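You operate a simulated robot arm through the tools that you are given. There is no shell and no other tool. Be economical: measure what you need, move in short steps, check, and stop when the job is done.

You are at the controls of a simulated robot arm. One attempt, no reset.

JOB
Set a cotton wash to start in three hours and lock the keys.
Fine: press start, then the child lock; a tablet is in the drawer.

The check looks at the end state, three seconds after you hand in, the way a careful person would. Anything else that was tipped, shoved, dropped, spilled or broken makes it a failure.

ROBOT AND FRAMES
A 7-joint arm with a two-finger parallel gripper, fixed in place. Base frame: the origin is at the foot of the arm, x ahead of it, y to its left, z up. Lengths are in m, angles in degrees, forces in N, time in s.
With the tool pointing down near the work surface it reaches from about 0.3 to 0.7 m from the base axis. Its first joint turns from -66.0 to 66.0 degrees. Payload 1.57 kg.
The TCP is the grasp point between the finger pads, 0.03 m short of the fingertips. In the tool frame z runs along the fingers and y along their closing line. The gripper opens to 0.11 m. The fingers are 0.024 m wide and 0.012 m thick; the gripper's body (0.048 by 0.112 m) begins 0.078 m behind the TCP.
Orientation is told as [roll, pitch, yaw] about the base's x, y, z axes, in that order, counted from this pose: with the fingers straight down and closing along the base's y, the tool's x points along the base's -x, its y along +y and its z along -z.

CONTROLS
- The arm moves only by the tool apply_moves. Its argument "increments" is one flat list of numbers, 7 for each row, row after row: the shift along the base's x, y, z in m, then the turn, a rotation vector about the base's x, y, z in rad, then the opening, from 0 (shut) to 1 (fully open). In form: [dx, dy, dz, wx, wy, wz, jaw, dx, dy, dz, wx, wy, wz, jaw, ...]. A call has 1 to 8 rows; each row is the pose to reach, as a shift and turn from the pose commanded when the call began. Rows are played at 5 a second. More than 0.05 m and 8.6 degrees between two rows, or a gripper value outside its range, and nothing of the call is played. Where a pose cannot be reached the arm comes as near as it can. A force on the tool above 40 N (or 10 N above the force at the start of the call, whichever is more), or a blocked arm, ends the call early, and 0.2 s more pass. Each finger travels about 0.108 m/s and halts on what it meets, pressing with about 35 N; the grip force reading is that of the motor and also rises with nothing between the fingers. The clock runs only during rows and for 0.2 s after the last one: add rows that repeat a pose to give the fingers time. The reply holds the time, the measured pose of the TCP, the force on the tool along the base axes, the opening and the grip force, in the units named above and with some noise.
- Cameras (640 x 400 px; columns grow to the right, rows downward): "scene" is fixed at [0.181, -0.4022, 1.4016]; the picture's right is [0.72, -0.70, 0.00], its down [-0.41, -0.43, -0.81] and it looks along [0.56, 0.58, -0.59] (base axes); focal length 336 px, centre (320, 200). "wrist" rides on the gripper at [0.07, 0.016, -0.141] in the tool frame; the picture's right is [-0.23, 0.97, 0.00], its down [-0.86, -0.20, -0.48] and it looks along [-0.47, -0.11, 0.88] (tool axes); focal length 222 px, centre (320, 200). There is no depth. A picture from a camera that has moved, and an enlarged one, comes with that camera's place and axes in the base frame and with its lens. The place of the scene camera against the robot may be out by one fixed shift of up to 0.018 m in any direction.
- camera(camera): a new picture of that camera. No time passes.
- inspect(camera, box): a new picture of the part [left, top, right, bottom] of that camera's present view, enlarged. No time passes.
- job_done(): hands the job in; it is judged then, once.

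Work in short steps. Places have to be worked out from the pictures, the camera data and where the tool is seen: move nearer, look again, correct. Check each grasp and each placing, and mend what went wrong. You have 120 turns and 64 pictures in all, those below and enlarged ones among them. Open the gripper and draw the arm clear of the work before you hand the job in, unless the task says otherwise; then end with one line.

The tools are called after "Request:" by a JSON object that holds its "api" and its "payload". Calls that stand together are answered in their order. apply_moves: Moves the arm, as the interface text tells. Its arguments: {"type":"object","properties":{"increments":{"type":"array","items":{"type":"number"}}},"required":["increments"]} The other tools are called the same way: camera (camera) takes a picture; inspect (camera, box) takes an enlarged picture of a part of a camera's view; job_done () hands the job in.

At the start:

```text
time: 0.0
tool_pos: [0.3285, -0.0142, 1.1978]
tcp_rot: [0.0, 0.0, -0.1]
wrist_force: [-0.4, 0.1, -0.3]
grip_width: 0.1099
grasp_force: 0.1
```

scene: 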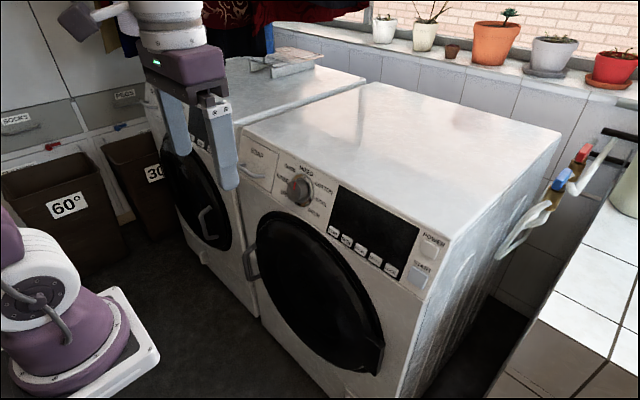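
wrist: 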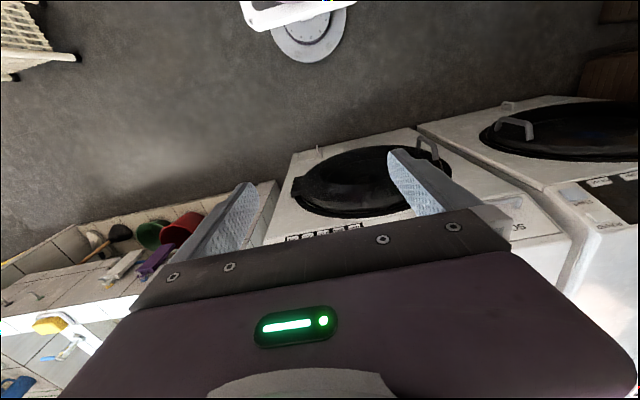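

I'll look closely at the near machine's control panel first, to read the dial and the keys.

Request:
{"api": "inspect", "payload": {"camera": "scene", "box": [230, 130, 350, 230]}}

Request:
{"api": "inspect", "payload": {"camera": "scene", "box": [320, 180, 460, 300]}}

```text
4.00 times, centred on (290, 180) of scene
camera zoom: at [0.181, -0.4022, 1.4016], right [0.72, -0.7, 0.0], down [-0.41, -0.43, -0.81], along [0.56, 0.58, -0.59], focal length 1343 px, centre (440, 280)
```

zoom: 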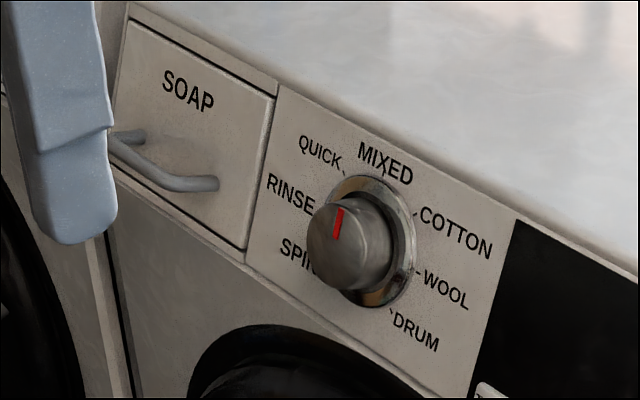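

```text
3.33 times, centred on (390, 240) of scene
camera zoom: at [0.181, -0.4022, 1.4016], right [0.72, -0.7, 0.0], down [-0.41, -0.43, -0.81], along [0.56, 0.58, -0.59], focal length 1119 px, centre (87, 67)
```

zoom: 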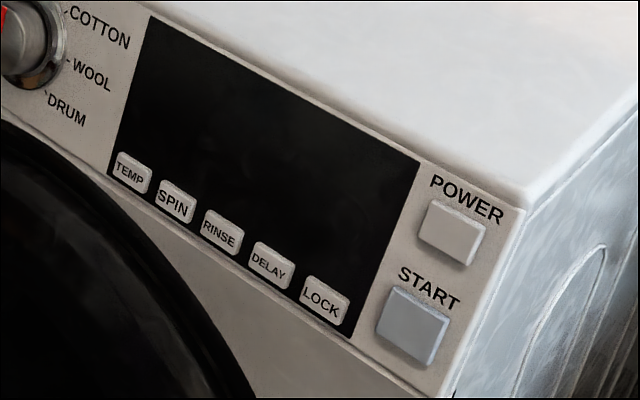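

The dial points near MIXED and the panel is dark (power off). I estimate the front face at x≈0.59, facing -x, with its top edge near z≈1.05. Next I tilt the tool to point at the panel, keeping clear of it.

Request:
{"api": "apply_moves", "payload": {"increments": [0, 0, 0, 0, -0.14, 0, 1, 0.01, 0, 0, 0, -0.28, 0, 1, 0.02, 0, 0, 0, -0.42, 0, 1, 0.03, 0, 0, 0, -0.56, 0, 1, 0.04, 0, 0, 0, -0.7, 0, 1, 0.05, 0, 0, 0, -0.84, 0, 1, 0.05, 0, 0, 0, -0.84, 0, 1]}}

Request:
{"api": "camera", "payload": {"camera": "wrist"}}

```text
time: 1.6
tool_pos: [0.3793, -0.0138, 1.1977]
tcp_rot: [-0.1, -48.2, -0.1]
wrist_force: [0.1, -0.5, -0.4]
grip_width: 0.11
grasp_force: 0.1
```

```text
59 pictures are left
camera wrist: at [0.2275, 0.0017, 1.241], right [0.15, 0.97, 0.17], down [0.21, -0.2, 0.96], along [0.97, -0.11, -0.24], focal length 222 px, centre (320, 200)
```

wrist: 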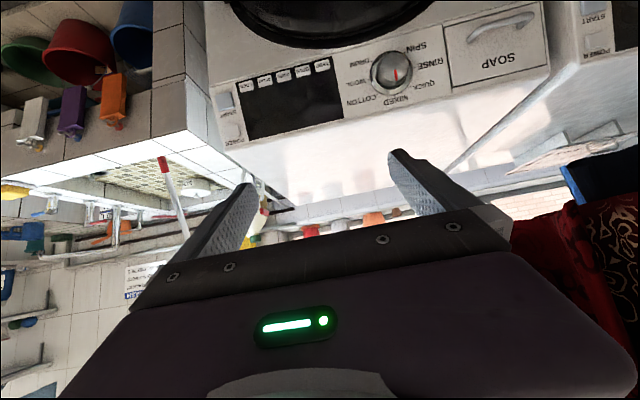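

The knob triangulates to about (0.63, 0.142, 0.913). I zoom in on the panel from here to read the knob and the keys.

Request:
{"api": "inspect", "payload": {"camera": "wrist", "box": [330, 20, 460, 120]}}

Request:
{"api": "inspect", "payload": {"camera": "wrist", "box": [210, 40, 350, 150]}}

Request:
{"api": "inspect", "payload": {"camera": "scene", "box": [140, 90, 280, 290]}}

```text
4.00 times, centred on (395, 70) of wrist
camera zoom: at [0.2275, 0.0017, 1.241], right [0.15, 0.97, 0.17], down [0.21, -0.2, 0.96], along [0.97, -0.11, -0.24], focal length 888 px, centre (20, 720)
```

zoom: 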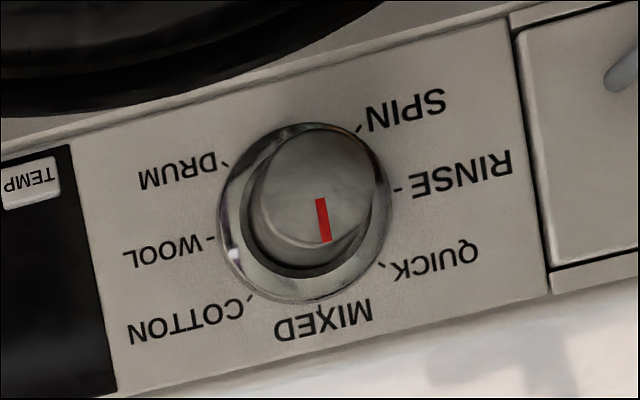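

```text
3.64 times, centred on (280, 95) of wrist
camera zoom: at [0.2275, 0.0017, 1.241], right [0.15, 0.97, 0.17], down [0.21, -0.2, 0.96], along [0.97, -0.11, -0.24], focal length 808 px, centre (466, 582)
```

zoom: 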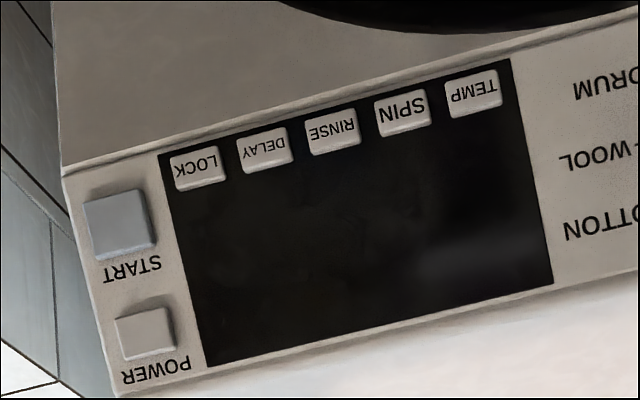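

```text
2.00 times, centred on (210, 190) of scene
camera zoom: at [0.181, -0.4022, 1.4016], right [0.72, -0.7, 0.0], down [-0.41, -0.43, -0.81], along [0.56, 0.58, -0.59], focal length 671 px, centre (540, 220)
```

zoom: 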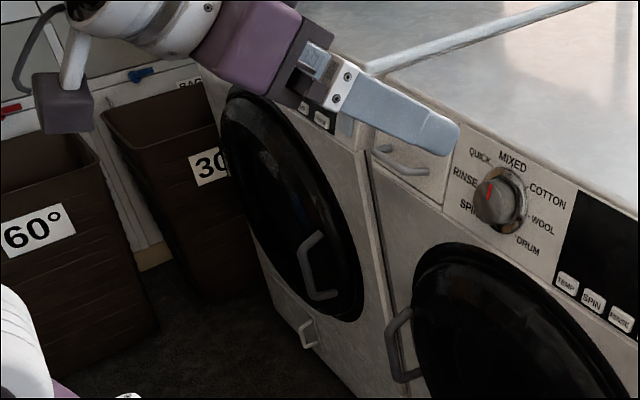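

I place POWER at about (0.65, -0.218, 0.94), START at (0.65, -0.224, 0.857), LOCK at (0.65, -0.171, 0.829) and DELAY at (0.65, -0.125, 0.83). COTTON is 45° clockwise from the present MIXED. I now bring the tool level, with fingers shut, in front of POWER.

Request:
{"api": "apply_moves", "payload": {"increments": [0.008, -0.027, -0.034, 0, -0.122, 0, 0.8, 0.016, -0.054, -0.068, 0, -0.244, 0, 0.6, 0.024, -0.081, -0.102, 0, -0.366, 0, 0.4, 0.032, -0.108, -0.136, 0, -0.488, 0, 0.2, 0.04, -0.135, -0.17, 0, -0.61, 0, 0, 0.048, -0.162, -0.204, 0, -0.73, 0, 0, 0.056, -0.19, -0.235, 0, -0.73, 0, 0, 0.07, -0.203, -0.258, 0, -0.73, 0, 0]}}

Request:
{"api": "camera", "payload": {"camera": "wrist"}}

Request:
{"api": "camera", "payload": {"camera": "scene"}}

```text
time: 3.2
tool_pos: [0.4212, -0.2466, 1.0632]
tcp_rot: [-42.6, -84.4, 38.8]
wrist_force: [-0.4, 0.2, -0.4]
grip_width: 0.0
grasp_force: 21.0
out of reach, approached as far as the arm can: row 2, 3, 4, 5, 6, 7, 8
stopped in row 8: the arm was blocked; the commanded pose is now the measured one
```

```text
55 pictures are left
camera wrist: at [0.2765, -0.2262, 1.0029], right [0.08, 0.98, 0.16], down [-0.42, -0.12, 0.9], along [0.9, -0.14, 0.41], focal length 222 px, centre (320, 200)
```

wrist: 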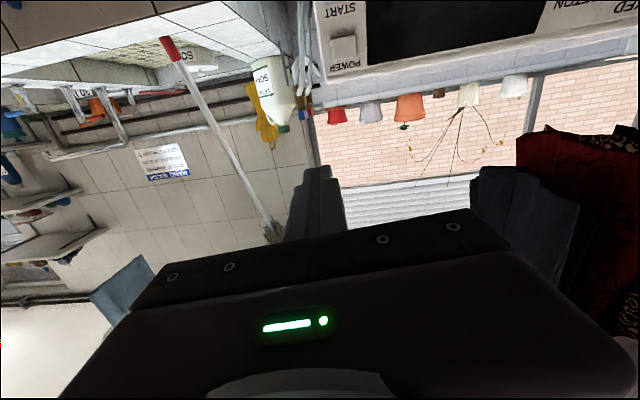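

```text
54 pictures are left
```

scene: 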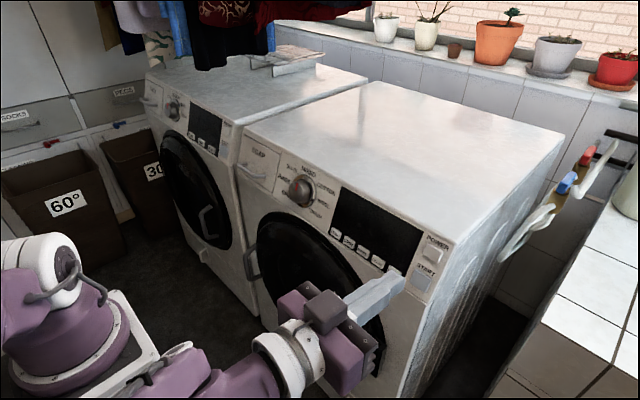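

The tool can't go fully level so close to the base; its tilt is now about 6° off. I move forward and down towards POWER while correcting the leftover tilt, still about 12 cm short of the panel.

Request:
{"api": "apply_moves", "payload": {"increments": [0.03, 0.007, 0, 0.0, 0, 0, 0, 0.06, 0.014, -0.02, 0.02, -0.02, 0.02, 0, 0.08, 0.02, -0.05, 0.04, -0.04, 0.04, 0, 0.09, 0.028, -0.09, 0.063, -0.075, 0.064, 0, 0.09, 0.028, -0.12, 0.063, -0.075, 0.064, 0, 0.09, 0.028, -0.12, 0.063, -0.075, 0.064, 0]}}

Request:
{"api": "camera", "payload": {"camera": "wrist"}}

```text
time: 3.7
tool_pos: [0.436, -0.2512, 1.0787]
tcp_rot: [-60.9, -75.6, 57.6]
wrist_force: [0.0, -0.3, -0.2]
grip_width: 0.0003
grasp_force: 21.4
out of reach, approached as far as the arm can: row 1, 2
stopped in row 2: the arm was blocked; the commanded pose is now the measured one
```

```text
53 pictures are left
camera wrist: at [0.2883, -0.2398, 1.0252], right [0.07, 1.0, 0.01], down [-0.37, 0.02, 0.93], along [0.93, -0.07, 0.37], focal length 222 px, centre (320, 200)
```

wrist: 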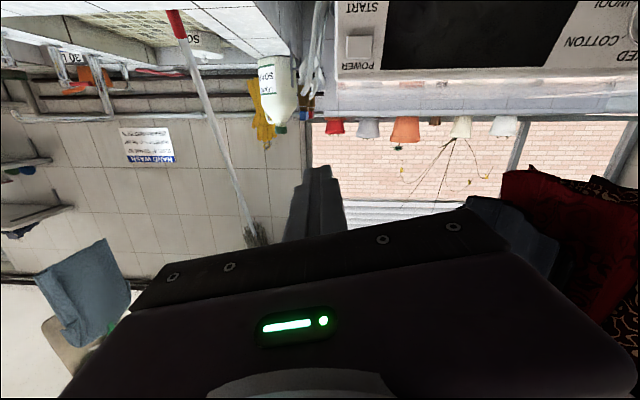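

A joint limit stops the arm this far sideways. I return towards the centre line and level the tool there, farther forward.

Request:
{"api": "apply_moves", "payload": {"increments": [0.0, 0.04, 0, 0, 0, 0, 0, 0.0, 0.08, 0, 0.05, -0.03, 0.01, 0, 0.0, 0.12, 0, 0.1, -0.06, 0.02, 0, 0.01, 0.16, 0, 0.15, -0.09, 0.04, 0, 0.02, 0.2, 0, 0.215, -0.128, 0.056, 0, 0.03, 0.24, -0.02, 0.215, -0.128, 0.056, 0, 0.04, 0.25, -0.05, 0.215, -0.128, 0.056, 0]}}

Request:
{"api": "camera", "payload": {"camera": "scene"}}

```text
time: 5.3
tool_pos: [0.4405, -0.1968, 1.1426]
tcp_rot: [-80.0, -87.1, 79.9]
wrist_force: [0.5, -0.1, 0.7]
grip_width: 0.0001
grasp_force: 21.3
out of reach, approached as far as the arm can: row 1, 2, 3, 4, 5, 6, 7
```

```text
52 pictures are left
```

scene: 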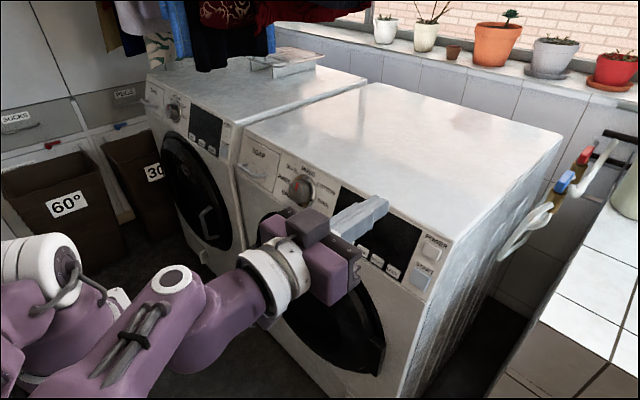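

The arm is stuck against a limit. I go back to the earlier good pose (x 0.38, y -0.01, z 1.20, pitch -48°).

Request:
{"api": "apply_moves", "payload": {"increments": [-0.016, -0.002, 0.028, 0, 0.122, 0, 0, -0.032, -0.004, 0.057, 0, 0.244, 0, 0, -0.048, -0.006, 0.085, 0, 0.366, 0, 0, -0.064, -0.009, 0.113, 0, 0.488, 0, 0, -0.08, -0.011, 0.142, 0, 0.61, 0, 0, -0.096, -0.013, 0.17, 0, 0.73, 0, 0, -0.096, -0.013, 0.17, 0, 0.73, 0, 0]}}

Request:
{"api": "camera", "payload": {"camera": "scene"}}

```text
time: 6.9
tool_pos: [0.3468, -0.2162, 1.2994]
tcp_rot: [0.8, -48.0, -1.6]
wrist_force: [1.0, -0.7, 0.2]
grip_width: 0.0001
grasp_force: 21.4
```

```text
51 pictures are left
```

scene: 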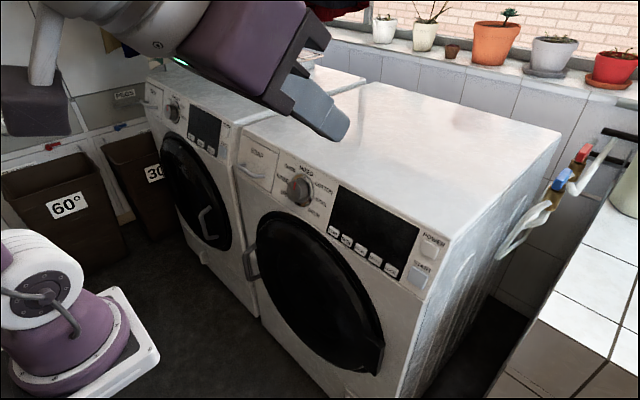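

Free again, at (0.347, -0.216, 1.299) with pitch -48°. I keep this pitch, go forward and down to about (0.50, -0.218, 1.05), and will try levelling there.

Request:
{"api": "apply_moves", "payload": {"increments": [0.022, 0, -0.036, 0, 0, 0.0, 0, 0.044, 0, -0.071, 0, 0, 0, 0, 0.066, 0, -0.107, 0, 0, 0, 0, 0.088, 0, -0.143, 0, 0, 0, 0, 0.11, 0, -0.179, 0, 0, 0, 0, 0.132, 0, -0.214, 0, 0, 0, 0, 0.153, -0.002, -0.25, 0, 0, 0.0, 0]}}

Request:
{"api": "camera", "payload": {"camera": "wrist"}}

```text
time: 8.5
tool_pos: [0.4071, -0.2285, 1.0869]
tcp_rot: [0.8, -48.0, -1.5]
wrist_force: [0.1, -0.9, -0.1]
grip_width: 0.0002
grasp_force: 21.0
out of reach, approached as far as the arm can: row 5, 6, 7
```

```text
50 pictures are left
camera wrist: at [0.2571, -0.2107, 1.1305], right [0.17, 0.97, 0.18], down [0.21, -0.21, 0.95], along [0.96, -0.12, -0.24], focal length 222 px, centre (320, 200)
```

wrist: 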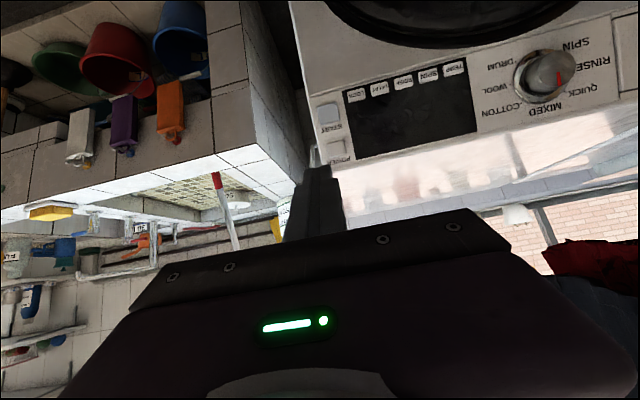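

The hole near the base axis is the limit, since the wrist sits too close in. I go up and forward at height first (to about x 0.55, z 1.2), level out there, then come down.

Request:
{"api": "apply_moves", "payload": {"increments": [0.0, 0.003, 0.04, 0, 0, 0.0, 0, 0.01, 0.006, 0.08, 0, 0, 0, 0, 0.04, 0.01, 0.113, 0, 0, 0, 0, 0.08, 0.01, 0.113, 0, 0, 0, 0, 0.11, 0.01, 0.113, 0, -0.1, 0, 0, 0.14, 0.01, 0.113, 0, -0.2, 0, 0, 0.14, 0.01, 0.113, 0, -0.3, 0, 0, 0.14, 0.01, 0.113, 0, -0.4, 0, 0]}}

```text
time: 10.3
tool_pos: [0.4987, -0.211, 1.213]
tcp_rot: [2.0, -65.3, -2.4]
wrist_force: [0.0, 0.1, 0.0]
grip_width: 0.0
grasp_force: 21.4
out of reach, approached as far as the arm can: row 4, 5, 6, 7, 8
```

I check the arm's shape now.

Request:
{"api": "camera", "payload": {"camera": "scene"}}

```text
49 pictures are left
```

scene: 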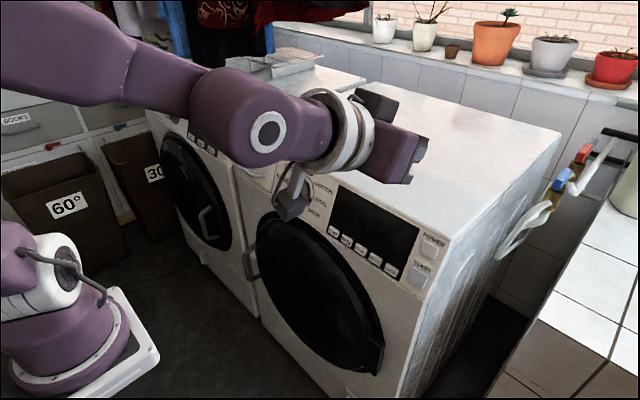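

The wrist seems to run out of bend when the elbow stands high. I go back to the centre line and try levelling there, turning the tool slightly to the right so the elbow can swing out.

Request:
{"api": "apply_moves", "payload": {"increments": [-0.03, 0.04, 0, 0, 0.1, 0, 0, -0.06, 0.08, 0, 0, 0.2, 0, 0, -0.09, 0.12, 0, 0, 0.3, 0, 0, -0.1, 0.16, -0.01, 0, 0.3, 0, 0, -0.1, 0.2, -0.01, 0, 0.3, 0, 0, -0.1, 0.2, -0.01, 0, 0.3, 0, 0]}}

Request:
{"api": "apply_moves", "payload": {"increments": [0.03, 0.0, -0.03, 0, 0, 0, 0, 0.06, 0.0, -0.06, 0, 0, 0, 0, 0.09, 0.0, -0.09, 0, 0, 0, 0, 0.12, 0, -0.12, 0, 0, 0, 0, 0.15, 0, -0.15, 0, 0, 0, 0]}}

Request:
{"api": "camera", "payload": {"camera": "scene"}}

```text
time: 11.7
tool_pos: [0.4006, -0.0116, 1.2018]
tcp_rot: [0.8, -48.0, -1.8]
wrist_force: [-0.9, 0.7, 0.6]
grip_width: 0.0
grasp_force: 21.5
```

```text
time: 12.9
tool_pos: [0.5496, -0.0114, 1.0516]
tcp_rot: [0.8, -47.9, -1.5]
wrist_force: [0.6, -0.1, -0.5]
grip_width: 0.0001
grasp_force: 20.6
out of reach, approached as far as the arm can: row 3
```

```text
48 pictures are left
```

scene: 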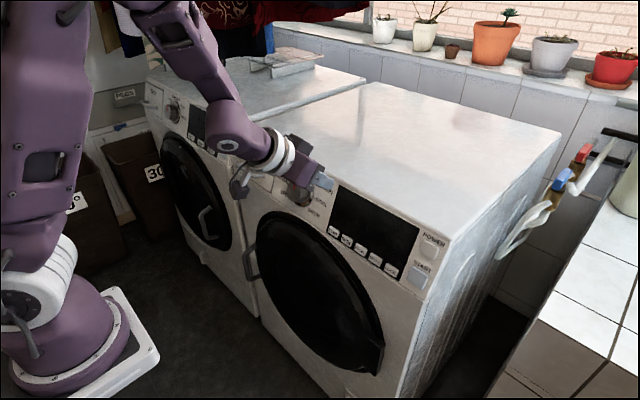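

Reached (0.55, -0.011, 1.05) at pitch -48°. Now I slide sideways and down to a pose about 5 cm short of POWER, keeping the pitch and yawing slightly outward to match the reach direction.

Request:
{"api": "apply_moves", "payload": {"increments": [0.0, -0.04, -0.01, 0, 0, -0.03, 0, 0.0, -0.08, -0.02, 0, 0, -0.06, 0, 0.01, -0.12, -0.03, 0, 0, -0.09, 0, 0.02, -0.16, -0.05, 0, 0, -0.12, 0, 0.02, -0.2, -0.07, 0, 0, -0.15, 0, 0.02, -0.205, -0.1, 0, 0, -0.15, 0, 0.02, -0.205, -0.1, 0, 0, -0.15, 0]}}

Request:
{"api": "camera", "payload": {"camera": "wrist"}}

Request:
{"api": "camera", "payload": {"camera": "scene"}}

```text
time: 14.5
tool_pos: [0.5706, -0.2177, 0.9531]
tcp_rot: [0.9, -48.1, -10.2]
wrist_force: [0.4, 0.4, -0.1]
grip_width: 0.0
grasp_force: 22.2
```

```text
47 pictures are left
camera wrist: at [0.424, -0.1767, 0.9954], right [0.31, 0.93, 0.18], down [0.18, -0.24, 0.95], along [0.93, -0.26, -0.24], focal length 222 px, centre (320, 200)
```

wrist: 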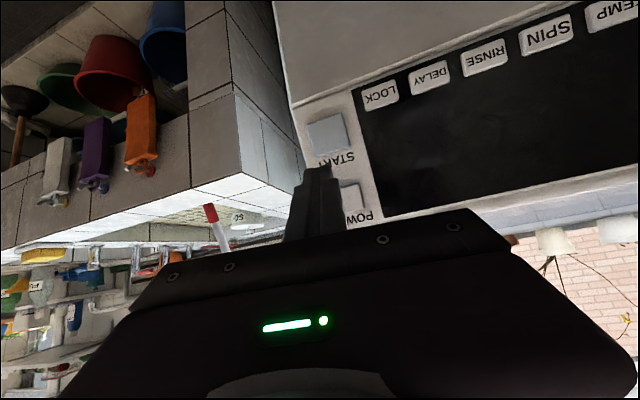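

```text
46 pictures are left
```

scene: 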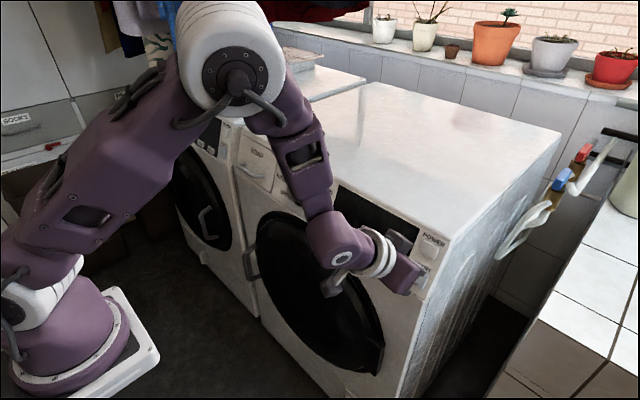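

In reach now. A second wrist sighting puts the panel nearer, at x≈0.63, with POWER at about (-0.208, 0.95), START at (-0.213, 0.877), LOCK at (-0.158, 0.865) and DELAY at (-0.115, 0.865). I shift to line up with POWER and creep forward, watching the force.

Request:
{"api": "apply_moves", "payload": {"increments": [0.0, 0.014, 0.006, 0, 0, 0, 0, 0.008, 0.014, 0.006, 0, 0, 0, 0, 0.016, 0.014, 0.006, 0, 0, 0, 0, 0.02, 0.014, 0.006, 0, 0, 0, 0]}}

Request:
{"api": "inspect", "payload": {"camera": "wrist", "box": [260, 90, 420, 240]}}

Request:
{"api": "inspect", "payload": {"camera": "scene", "box": [320, 180, 480, 300]}}

```text
time: 15.5
tool_pos: [0.5895, -0.2039, 0.9588]
tcp_rot: [0.9, -48.0, -10.1]
wrist_force: [1.0, 0.7, 0.0]
grip_width: 0.0
grasp_force: 21.5
```

```text
2.67 times, centred on (340, 165) of wrist
camera zoom: at [0.4442, -0.1624, 1.0017], right [0.31, 0.93, 0.18], down [0.18, -0.24, 0.95], along [0.93, -0.26, -0.24], focal length 592 px, centre (267, 293)
```

zoom: 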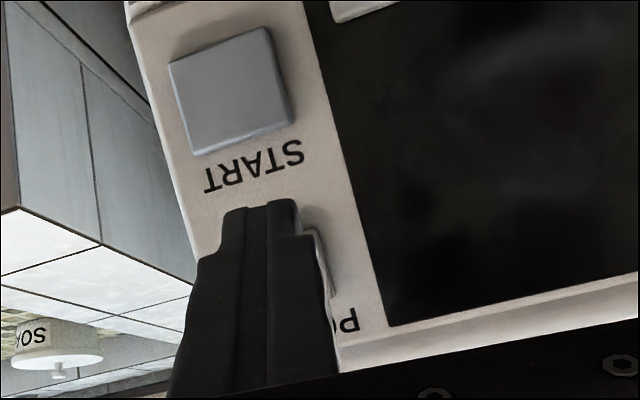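

```text
3.33 times, centred on (400, 240) of scene
camera zoom: at [0.181, -0.4022, 1.4016], right [0.72, -0.7, 0.0], down [-0.41, -0.43, -0.81], along [0.56, 0.58, -0.59], focal length 1119 px, centre (53, 67)
```

zoom: 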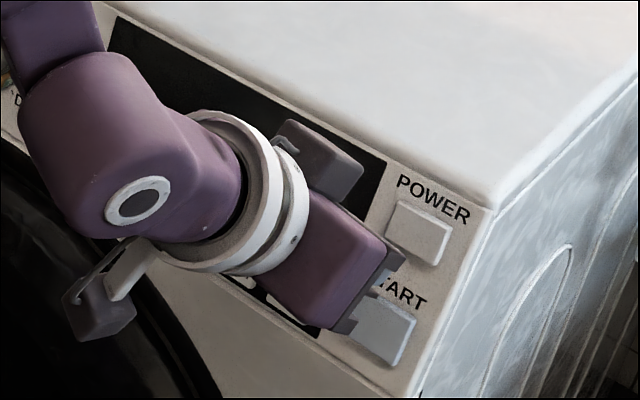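

Refined: START is at about (0.625, -0.212, 0.88) and POWER at about (0.625, -0.208, 0.950); my fingertip edge sits right before POWER. I push forward in small steps.

Request:
{"api": "apply_moves", "payload": {"increments": [0.004, 0, 0.002, 0, 0, 0, 0, 0.008, 0, 0.002, 0, 0, 0, 0, 0.012, 0, 0.002, 0, 0, 0, 0]}}

Request:
{"api": "inspect", "payload": {"camera": "scene", "box": [320, 180, 480, 300]}}

```text
time: 16.3
tool_pos: [0.6033, -0.2022, 0.9606]
tcp_rot: [0.7, -48.1, -10.1]
wrist_force: [-0.8, 0.2, -1.0]
grip_width: 0.0002
grasp_force: 21.4
```

```text
3.33 times, centred on (400, 240) of scene
camera zoom: at [0.181, -0.4022, 1.4016], right [0.72, -0.7, 0.0], down [-0.41, -0.43, -0.81], along [0.56, 0.58, -0.59], focal length 1119 px, centre (53, 67)
```

zoom: 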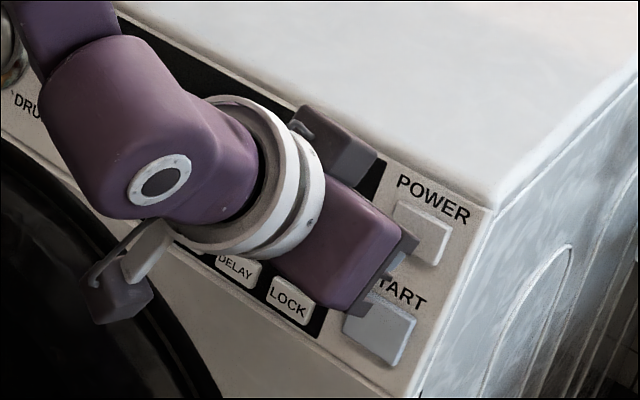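

No contact yet; the finger is on line with POWER but a little short. I continue forward.

Request:
{"api": "apply_moves", "payload": {"increments": [0.004, 0, 0.0, 0, 0, 0, 0, 0.008, 0, 0.0, 0, 0, 0, 0, 0.012, 0, 0.0, 0, 0, 0, 0]}}

Request:
{"api": "inspect", "payload": {"camera": "scene", "box": [390, 210, 470, 270]}}

```text
time: 17.1
tool_pos: [0.6141, -0.2024, 0.9602]
tcp_rot: [1.0, -47.9, -10.3]
wrist_force: [-8.2, 0.6, -0.3]
grip_width: 0.0
grasp_force: 21.4
```

```text
6.67 times, centred on (430, 240) of scene
camera zoom: at [0.1808, -0.4022, 1.4017], right [0.72, -0.7, 0.0], down [-0.41, -0.43, -0.81], along [0.56, 0.58, -0.59], focal length 2238 px, centre (-413, -67)
```

zoom: 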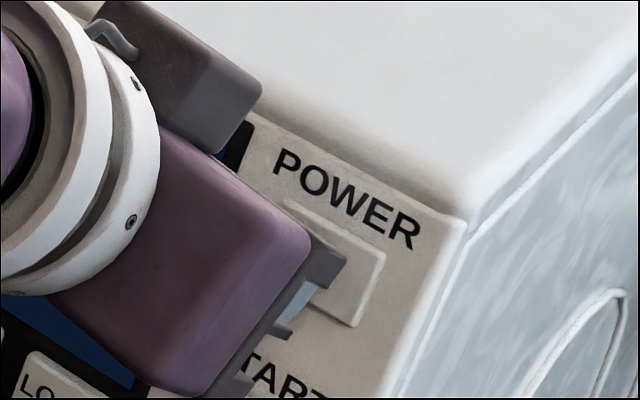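

About 8 N of contact and the display has turned blue, so POWER is on. I back off and look at the display.

Request:
{"api": "apply_moves", "payload": {"increments": [-0.015, 0, 0.0, 0, 0, 0, 0, -0.04, 0, 0.0, 0, 0, 0, 0, -0.06, 0.04, 0.02, 0, 0, 0, 0, -0.06, 0.08, 0.02, 0, 0, 0, 0]}}

Request:
{"api": "camera", "payload": {"camera": "wrist"}}

```text
time: 18.1
tool_pos: [0.5536, -0.1235, 0.9812]
tcp_rot: [0.8, -47.9, -10.1]
wrist_force: [0.0, 0.2, -0.3]
grip_width: 0.0001
grasp_force: 21.2
```

```text
41 pictures are left
camera wrist: at [0.4075, -0.0821, 1.024], right [0.31, 0.93, 0.18], down [0.18, -0.24, 0.95], along [0.93, -0.27, -0.24], focal length 222 px, centre (320, 200)
```

wrist: 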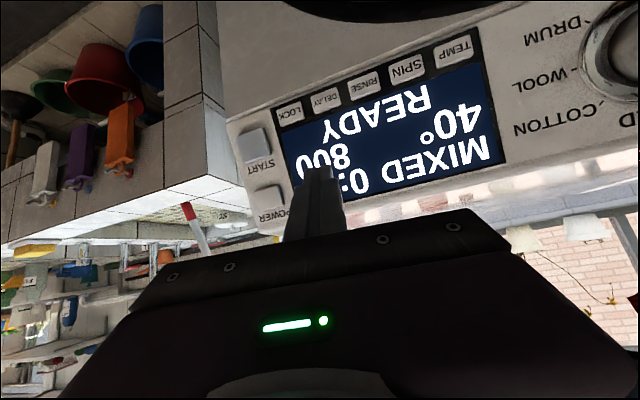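

Display reads MIXED, 40°, 800, READY. Next is the dial, near (0.617, 0.138, 0.92). I move in front of it with the jaws open, yaw back to zero, and try to level the tool.

Request:
{"api": "apply_moves", "payload": {"increments": [-0.02, 0.04, 0.01, 0, 0, 0.03, 0.1, -0.04, 0.08, 0.02, 0, 0, 0.06, 0.3, -0.05, 0.12, 0.02, 0, 0, 0.09, 0.5, -0.05, 0.165, 0.02, 0, 0, 0.12, 0.7, -0.05, 0.21, 0.02, 0, 0, 0.15, 0.9, -0.05, 0.255, 0.02, 0, 0, 0.176, 0.9, -0.05, 0.262, 0.02, 0, 0, 0.176, 0.9]}}

Request:
{"api": "apply_moves", "payload": {"increments": [0.0, 0.0, -0.01, 0, -0.1, 0, 0.9, 0.0, 0.0, -0.02, 0, -0.2, 0, 0.9, 0.01, 0.0, -0.03, 0, -0.3, 0, 0.9, 0.02, 0.0, -0.04, 0, -0.4, 0, 0.9, 0.02, 0.0, -0.05, 0, -0.5, 0, 0.9, 0.02, 0.0, -0.06, 0, -0.6, 0, 0.9, 0.02, 0.0, -0.06, 0, -0.73, 0, 0.9]}}

Request:
{"api": "camera", "payload": {"camera": "wrist"}}

Request:
{"api": "camera", "payload": {"camera": "scene"}}

```text
time: 19.7
tool_pos: [0.5035, 0.1401, 1.0005]
tcp_rot: [0.9, -48.0, 0.0]
wrist_force: [0.3, 0.1, 0.4]
grip_width: 0.0989
grasp_force: 0.0
```

```text
time: 21.3
tool_pos: [0.5233, 0.1393, 0.9409]
tcp_rot: [70.9, -89.9, -70.1]
wrist_force: [0.1, -0.8, 1.1]
grip_width: 0.0992
grasp_force: 0.0
```

```text
40 pictures are left
camera wrist: at [0.3837, 0.1533, 0.8714], right [-0.01, 0.97, 0.23], down [-0.48, -0.21, 0.86], along [0.88, -0.1, 0.47], focal length 222 px, centre (320, 200)
```

wrist: 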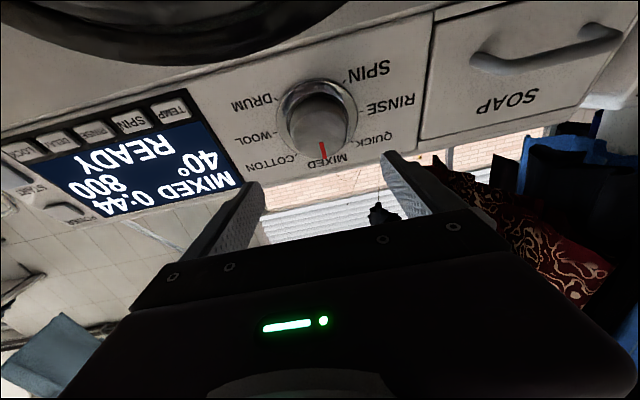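

```text
39 pictures are left
```

scene: 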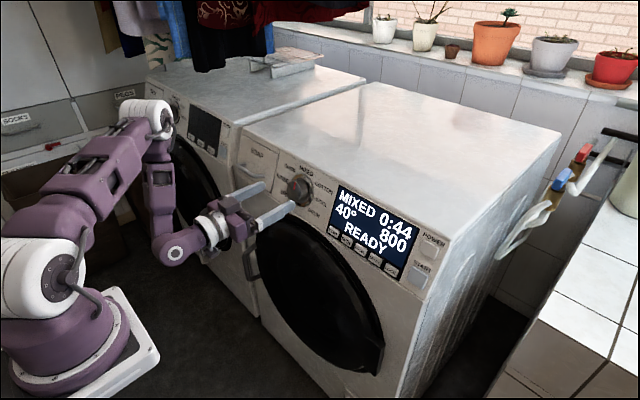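

The tool is fully level in front of the dial. I judge the dial's axis at about y 0.147, z 0.912; I line up with it, advance a little, and look again.

Request:
{"api": "apply_moves", "payload": {"increments": [0.0, 0.007, -0.029, 0, 0, 0, 0.9, 0.02, 0.007, -0.029, 0, 0, 0, 0.9, 0.03, 0.007, -0.029, 0, 0, 0, 0.9]}}

Request:
{"api": "inspect", "payload": {"camera": "wrist", "box": [180, 50, 460, 250]}}

Request:
{"api": "inspect", "payload": {"camera": "scene", "box": [220, 130, 350, 230]}}

```text
time: 22.1
tool_pos: [0.5561, 0.1464, 0.9115]
tcp_rot: [24.4, -90.0, -23.6]
wrist_force: [0.3, -0.9, 0.3]
grip_width: 0.0991
grasp_force: 0.1
```

```text
2.00 times, centred on (320, 150) of wrist
camera zoom: at [0.4134, 0.1608, 0.842], right [-0.01, 0.97, 0.23], down [-0.47, -0.21, 0.86], along [0.88, -0.1, 0.46], focal length 444 px, centre (320, 300)
```

zoom: 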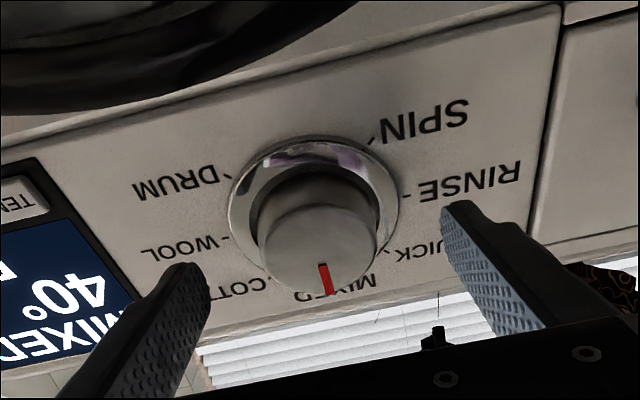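

```text
4.00 times, centred on (285, 180) of scene
camera zoom: at [0.181, -0.4022, 1.4016], right [0.72, -0.7, 0.0], down [-0.41, -0.43, -0.81], along [0.56, 0.58, -0.59], focal length 1343 px, centre (460, 280)
```

zoom: 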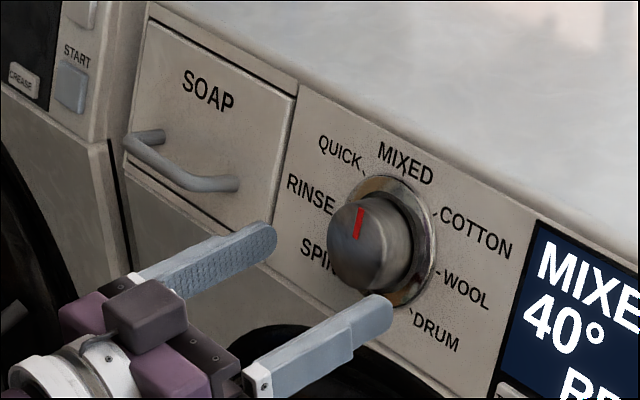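

The dial's front is at x≈0.616 and its axis at about (y 0.143, z 0.915). I advance until the fingertips overlap the dial by about 17 mm, then close gently on it.

Request:
{"api": "apply_moves", "payload": {"increments": [0.015, -0.003, 0.003, 0, 0, 0, 0.9, 0.03, -0.003, 0.003, 0, 0, 0, 0.9, 0.046, -0.003, 0.003, 0, 0, 0, 0.9, 0.046, -0.003, 0.003, 0, 0, 0, 0.7, 0.046, -0.003, 0.003, 0, 0, 0, 0.6, 0.046, -0.003, 0.003, 0, 0, 0, 0.6]}}

Request:
{"api": "inspect", "payload": {"camera": "wrist", "box": [180, 50, 460, 250]}}

```text
time: 23.5
tool_pos: [0.5992, 0.1402, 0.9142]
tcp_rot: [-8.4, -90.0, 8.9]
wrist_force: [-26.5, -19.3, 2.3]
grip_width: 0.0836
grasp_force: 10.1
```

```text
2.00 times, centred on (320, 150) of wrist
camera zoom: at [0.4587, 0.1561, 0.8456], right [-0.01, 0.97, 0.23], down [-0.48, -0.2, 0.86], along [0.88, -0.1, 0.46], focal length 444 px, centre (320, 300)
```

zoom: 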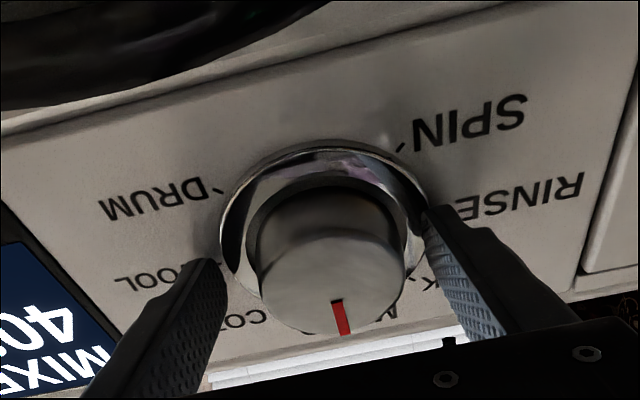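

The fingertips met the dial's ring at about x 0.629 (26 N). I open, back off 8 mm, and close on the dial in front of the ring.

Request:
{"api": "apply_moves", "payload": {"increments": [0, 0, 0, 0, 0, 0, 0.9, -0.008, 0.001, 0.003, 0, 0, 0, 0.9, -0.008, 0.001, 0.003, 0, 0, 0, 0.75, -0.008, 0.001, 0.003, 0, 0, 0, 0.65, -0.008, 0.001, 0.003, 0, 0, 0, 0.55, -0.008, 0.001, 0.003, 0, 0, 0, 0.55]}}

Request:
{"api": "inspect", "payload": {"camera": "wrist", "box": [180, 50, 460, 250]}}

```text
time: 24.9
tool_pos: [0.5926, 0.1437, 0.9178]
tcp_rot: [24.5, -89.8, -23.7]
wrist_force: [0.1, 0.2, 0.3]
grip_width: 0.0606
grasp_force: 0.1
```

```text
2.00 times, centred on (320, 150) of wrist
camera zoom: at [0.4514, 0.1582, 0.8486], right [-0.01, 0.97, 0.23], down [-0.47, -0.21, 0.86], along [0.88, -0.1, 0.46], focal length 444 px, centre (320, 300)
```

zoom: 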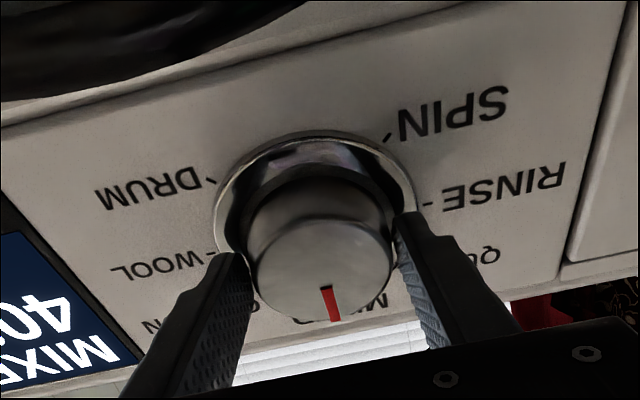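

The fingers straddle the dial evenly and clear the ring. I close to grip.

Request:
{"api": "apply_moves", "payload": {"increments": [0, 0, 0, 0, 0, 0, 0.5, 0, 0, 0, 0, 0, 0, 0.45, 0, 0, 0, 0, 0, 0, 0.4, 0, 0, 0, 0, 0, 0, 0.4]}}

```text
time: 25.9
tool_pos: [0.5938, 0.145, 0.9192]
tcp_rot: [30.8, -89.8, -29.9]
wrist_force: [1.1, 5.7, 0.4]
grip_width: 0.0565
grasp_force: 45.1
```

Gripped at 56.5 mm, with little side force. I turn +45° about x (clockwise seen from the front).

Request:
{"api": "apply_moves", "payload": {"increments": [0, 0, 0, 0.112, 0, 0, 0.4, 0, 0, 0, 0.224, 0, 0, 0.4, 0, 0, 0, 0.336, 0, 0, 0.4, 0, 0, 0, 0.448, 0, 0, 0.4, 0, 0, 0, 0.56, 0, 0, 0.4, 0, 0, 0, 0.672, 0, 0, 0.4, 0, 0, 0, 0.785, 0, 0, 0.4, 0, 0, 0, 0.785, 0, 0, 0.4]}}

Request:
{"api": "camera", "payload": {"camera": "wrist"}}

Request:
{"api": "inspect", "payload": {"camera": "scene", "box": [260, 140, 460, 280]}}

```text
time: 27.7
tool_pos: [0.5915, 0.1429, 0.9182]
tcp_rot: [90.7, -45.0, -90.2]
wrist_force: [-16.6, -23.5, -1.1]
grip_width: 0.0599
grasp_force: 44.9
```

```text
34 pictures are left
camera wrist: at [0.4516, 0.2014, 0.8792], right [-0.01, 0.53, 0.85], down [-0.48, -0.75, 0.46], along [0.88, -0.4, 0.26], focal length 222 px, centre (320, 200)
```

wrist: 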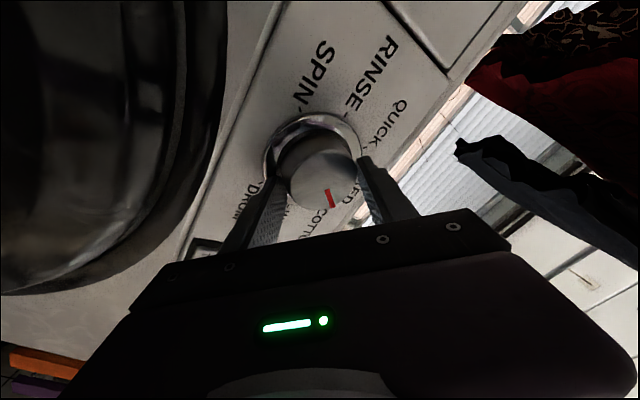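

```text
2.86 times, centred on (360, 210) of scene
camera zoom: at [0.1806, -0.4028, 1.4015], right [0.72, -0.7, 0.0], down [-0.41, -0.42, -0.81], along [0.56, 0.58, -0.59], focal length 959 px, centre (206, 171)
```

zoom: 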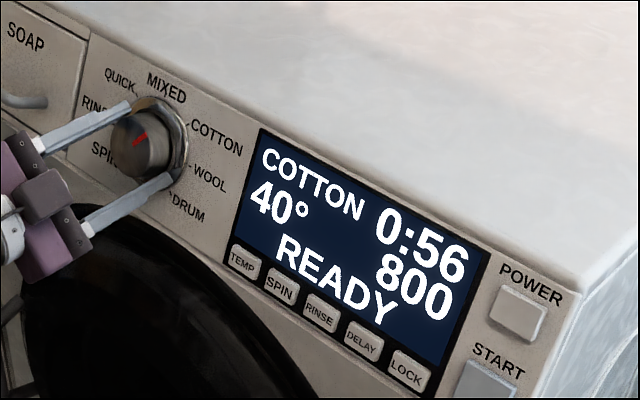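

The display now reads COTTON 0:56, 40°, 800, READY. I release the dial and back straight off.

Request:
{"api": "apply_moves", "payload": {"increments": [0, 0, 0, 0.785, 0, 0, 0.55]}}

```text
refused: row 1 steps farther than a row can; nothing moved
```

That row gave the turn as absolute by mistake; from the present pose it must be zero.

Request:
{"api": "apply_moves", "payload": {"increments": [0, 0, 0, 0, 0, 0, 0.7, 0, 0, 0, 0, 0, 0, 0.7, -0.02, 0, 0, 0, 0, 0, 0.7, -0.05, 0, 0, 0, 0, 0, 0.7]}}

Request:
{"api": "inspect", "payload": {"camera": "scene", "box": [260, 140, 460, 280]}}

```text
time: 28.3
tool_pos: [0.5921, 0.145, 0.9216]
tcp_rot: [91.4, -45.1, -90.4]
wrist_force: [-21.7, 0.0, 11.8]
grip_width: 0.0692
grasp_force: 0.0
stopped in row 2: the force on the tool passed its limit (the readings are from after the stop); the commanded pose is now the measured one
```

```text
2.86 times, centred on (360, 210) of scene
camera zoom: at [0.1803, -0.4023, 1.4017], right [0.72, -0.7, 0.0], down [-0.41, -0.43, -0.81], along [0.56, 0.58, -0.59], focal length 959 px, centre (206, 171)
```

zoom: 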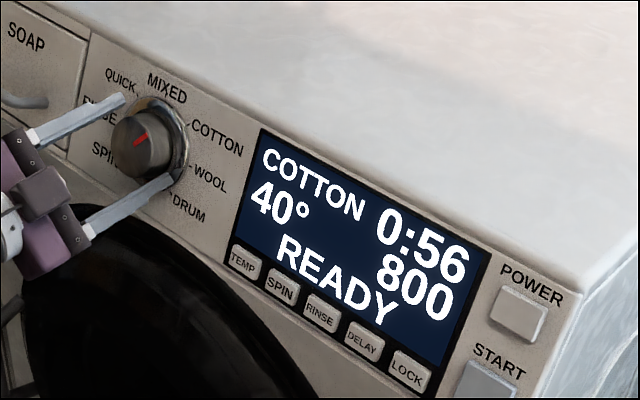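

A fingertip drags on the ring, so I draw straight back, away from the panel.

Request:
{"api": "apply_moves", "payload": {"increments": [-0.008, 0, 0, 0, 0, 0, 0.63, -0.02, 0, 0, 0, 0, 0, 0.63, -0.05, 0, 0, 0, 0, 0, 0.63, -0.08, 0, 0, 0, 0, 0, 0.63]}}

Request:
{"api": "inspect", "payload": {"camera": "scene", "box": [240, 130, 440, 270]}}

```text
time: 29.3
tool_pos: [0.5112, 0.1435, 0.9204]
tcp_rot: [91.4, -44.9, -90.2]
wrist_force: [-0.4, -0.2, -0.9]
grip_width: 0.0693
grasp_force: 0.0
```

```text
2.86 times, centred on (340, 200) of scene
camera zoom: at [0.181, -0.4023, 1.4016], right [0.72, -0.7, 0.0], down [-0.41, -0.43, -0.81], along [0.56, 0.58, -0.59], focal length 959 px, centre (263, 200)
```

zoom: 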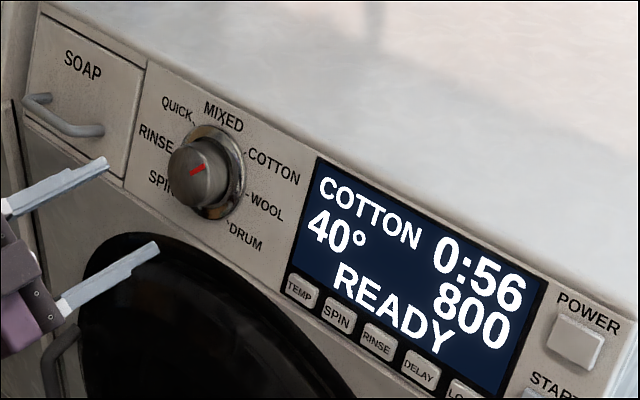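

COTTON holds. I roll back level, shut the fingers, and move sideways towards DELAY at about (y -0.113, z 0.844), keeping well back.

Request:
{"api": "apply_moves", "payload": {"increments": [0, -0.03, 0, -0.13, 0, 0, 0.5, 0, -0.06, 0, -0.26, 0, 0, 0.3, 0, -0.1, 0, -0.39, 0, 0, 0.1, 0, -0.14, 0, -0.52, 0, 0, 0, 0.01, -0.18, -0.01, -0.65, 0, 0, 0, 0.02, -0.22, -0.02, -0.785, 0, 0, 0, 0.03, -0.257, -0.04, -0.785, 0, 0, 0, 0.03, -0.257, -0.04, -0.785, 0, 0, 0]}}

Request:
{"api": "camera", "payload": {"camera": "wrist"}}

```text
time: 31.1
tool_pos: [0.5436, -0.1125, 0.8783]
tcp_rot: [157.3, -89.8, -156.3]
wrist_force: [0.0, -0.1, 0.5]
grip_width: 0.0
grasp_force: 20.9
```

```text
30 pictures are left
camera wrist: at [0.4028, -0.0992, 0.8091], right [-0.02, 0.97, 0.23], down [-0.48, -0.21, 0.85], along [0.88, -0.09, 0.47], focal length 222 px, centre (320, 200)
```

wrist: 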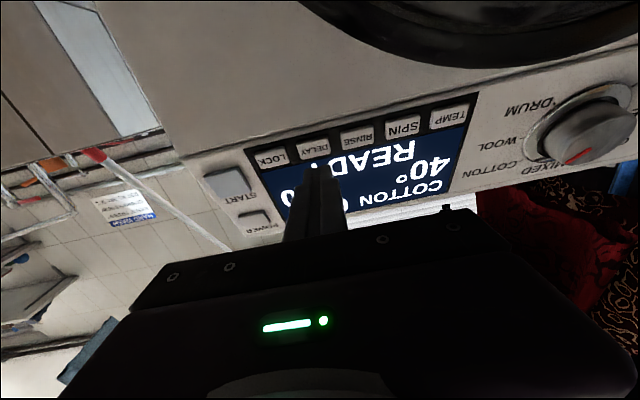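

Level works here too. Crossing this sighting with the earlier one puts DELAY at (0.613, -0.1135, 0.865), so the panel slopes back about 17° from bottom to top. I tilt the tool 16° down so it is square to the panel, and stop 3 cm short of DELAY.

Request:
{"api": "apply_moves", "payload": {"increments": [0, 0, 0, 0, 0.14, 0, 0, 0.0, -0.001, 0.002, 0, 0.28, 0, 0, 0.01, -0.001, 0.003, 0, 0.28, 0, 0, 0.01, -0.001, 0.003, 0, 0.28, 0, 0]}}

Request:
{"api": "inspect", "payload": {"camera": "wrist", "box": [210, 70, 430, 230]}}

Request:
{"api": "inspect", "payload": {"camera": "scene", "box": [320, 180, 460, 290]}}

```text
time: 32.1
tool_pos: [0.5523, -0.1139, 0.8826]
tcp_rot: [1.3, -74.1, -0.3]
wrist_force: [0.0, -0.3, -1.2]
grip_width: 0.0
grasp_force: 22.2
```

```text
2.50 times, centred on (320, 150) of wrist
camera zoom: at [0.3982, -0.0999, 0.855], right [0.05, 0.97, 0.22], down [-0.22, -0.21, 0.95], along [0.97, -0.09, 0.21], focal length 555 px, centre (320, 325)
```

zoom: 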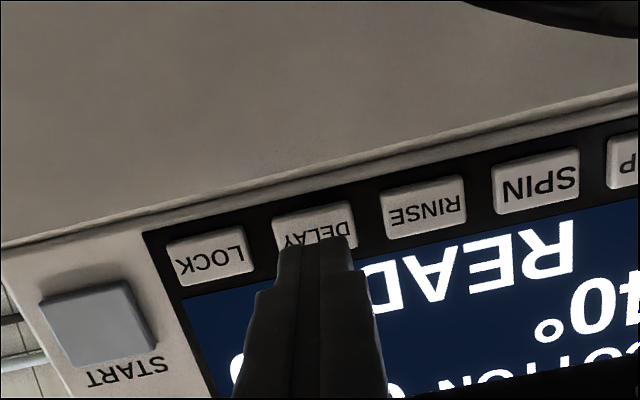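

```text
3.64 times, centred on (390, 235) of scene
camera zoom: at [0.181, -0.4022, 1.4016], right [0.72, -0.7, 0.0], down [-0.41, -0.43, -0.81], along [0.56, 0.58, -0.59], focal length 1221 px, centre (66, 73)
```

zoom: 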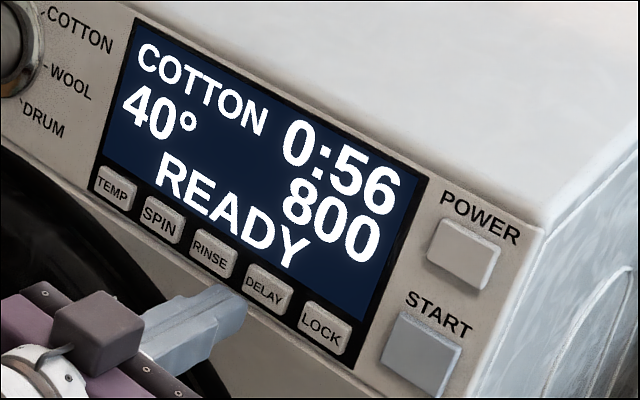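

DELAY is confirmed at (0.613, -0.113, 0.864) and the fingertip, at (0.581, -0.114, 0.874), points straight at it. I advance along the tool axis in small steps.

Request:
{"api": "apply_moves", "payload": {"increments": [0.012, 0.001, -0.0035, 0, 0, 0, 0, 0.021, 0.001, -0.006, 0, 0, 0, 0, 0.027, 0.001, -0.0079, 0, 0, 0, 0, 0.031, 0.001, -0.009, 0, 0, 0, 0]}}

Request:
{"api": "inspect", "payload": {"camera": "scene", "box": [320, 180, 460, 290]}}

```text
time: 33.1
tool_pos: [0.5834, -0.1136, 0.8733]
tcp_rot: [1.2, -74.1, -0.3]
wrist_force: [-1.5, -0.7, 1.1]
grip_width: 0.0001
grasp_force: 21.2
```

```text
3.64 times, centred on (390, 235) of scene
camera zoom: at [0.1809, -0.4022, 1.4016], right [0.72, -0.7, 0.0], down [-0.41, -0.43, -0.81], along [0.56, 0.58, -0.59], focal length 1221 px, centre (66, 73)
```

zoom: 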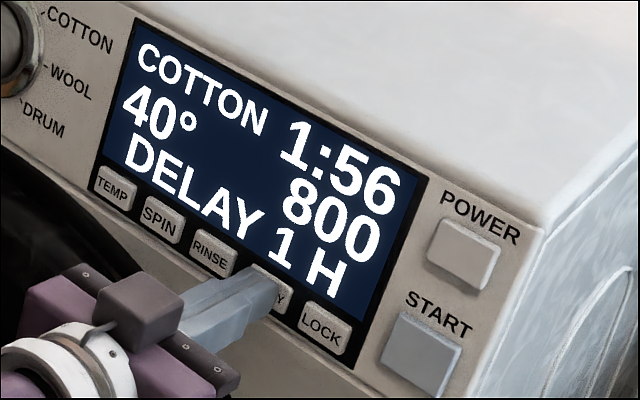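

DELAY 1 H registered on light contact. I back off and press again.

Request:
{"api": "apply_moves", "payload": {"increments": [-0.012, 0, 0.0035, 0, 0, 0, 0, -0.012, 0, 0.0035, 0, 0, 0, 0, -0.004, 0, 0.001, 0, 0, 0, 0, 0, 0, 0, 0, 0, 0, 0]}}

Request:
{"api": "inspect", "payload": {"camera": "scene", "box": [320, 180, 460, 290]}}

```text
time: 34.1
tool_pos: [0.5834, -0.1129, 0.8729]
tcp_rot: [1.4, -74.0, -0.4]
wrist_force: [-1.3, 0.5, 0.7]
grip_width: 0.0
grasp_force: 21.4
```

```text
3.64 times, centred on (390, 235) of scene
camera zoom: at [0.181, -0.4022, 1.4016], right [0.72, -0.7, 0.0], down [-0.41, -0.43, -0.81], along [0.56, 0.58, -0.59], focal length 1221 px, centre (66, 73)
```

zoom: 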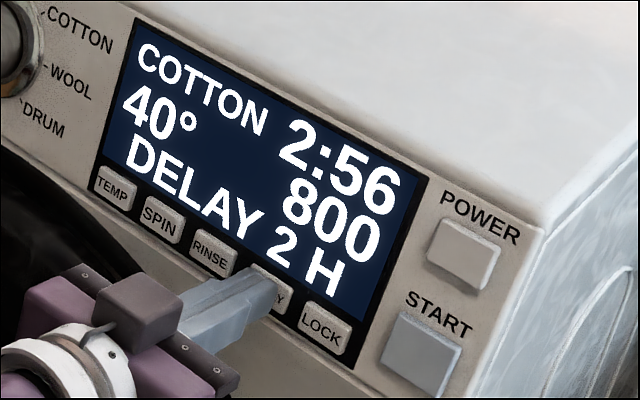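

Now 2 H. One more identical press, then I back off.

Request:
{"api": "apply_moves", "payload": {"increments": [-0.012, 0, 0.0035, 0, 0, 0, 0, -0.012, 0, 0.0035, 0, 0, 0, 0, -0.004, 0, 0.001, 0, 0, 0, 0, 0, 0, 0, 0, 0, 0, 0, -0.012, 0, 0.0035, 0, 0, 0, 0, -0.03, 0, 0.009, 0, 0, 0, 0]}}

Request:
{"api": "inspect", "payload": {"camera": "scene", "box": [320, 180, 460, 290]}}

```text
time: 35.5
tool_pos: [0.5537, -0.1123, 0.8818]
tcp_rot: [1.4, -74.0, -0.4]
wrist_force: [-0.1, -0.6, 0.1]
grip_width: 0.0
grasp_force: 20.9
```

```text
3.64 times, centred on (390, 235) of scene
camera zoom: at [0.181, -0.4022, 1.4016], right [0.72, -0.7, 0.0], down [-0.41, -0.43, -0.81], along [0.56, 0.58, -0.59], focal length 1221 px, centre (66, 73)
```

zoom: 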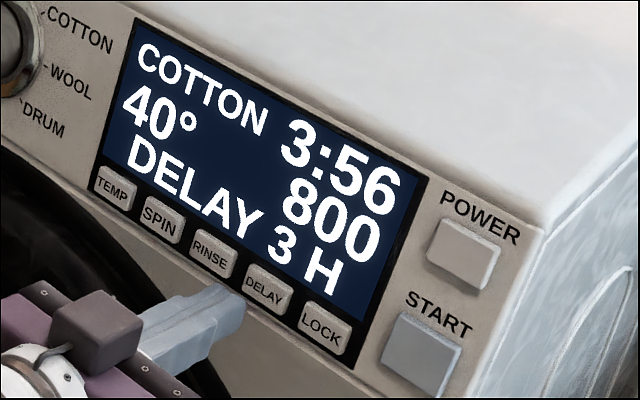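

DELAY 3 H is set. Now I move over to START at about (0.625, -0.214, 0.882), staying 3 cm short.

Request:
{"api": "apply_moves", "payload": {"increments": [0.0, -0.035, 0.008, 0, 0, 0, 0, 0.0, -0.07, 0.012, 0, 0, 0, 0, 0.006, -0.102, 0.015, 0, 0, 0, 0, 0.006, -0.102, 0.015, 0, 0, 0, 0]}}

Request:
{"api": "inspect", "payload": {"camera": "wrist", "box": [210, 70, 430, 230]}}

```text
time: 36.5
tool_pos: [0.5597, -0.2143, 0.899]
tcp_rot: [1.3, -74.1, -0.3]
wrist_force: [0.4, -0.4, 0.1]
grip_width: 0.0
grasp_force: 21.3
```

```text
2.50 times, centred on (320, 150) of wrist
camera zoom: at [0.4052, -0.2011, 0.8702], right [0.05, 0.97, 0.23], down [-0.22, -0.21, 0.95], along [0.97, -0.09, 0.21], focal length 555 px, centre (320, 325)
```

zoom: 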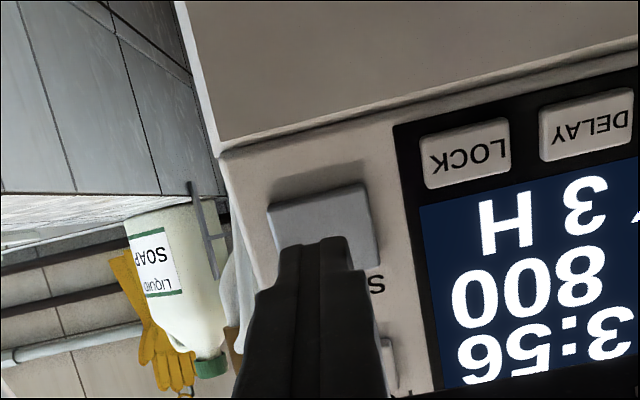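

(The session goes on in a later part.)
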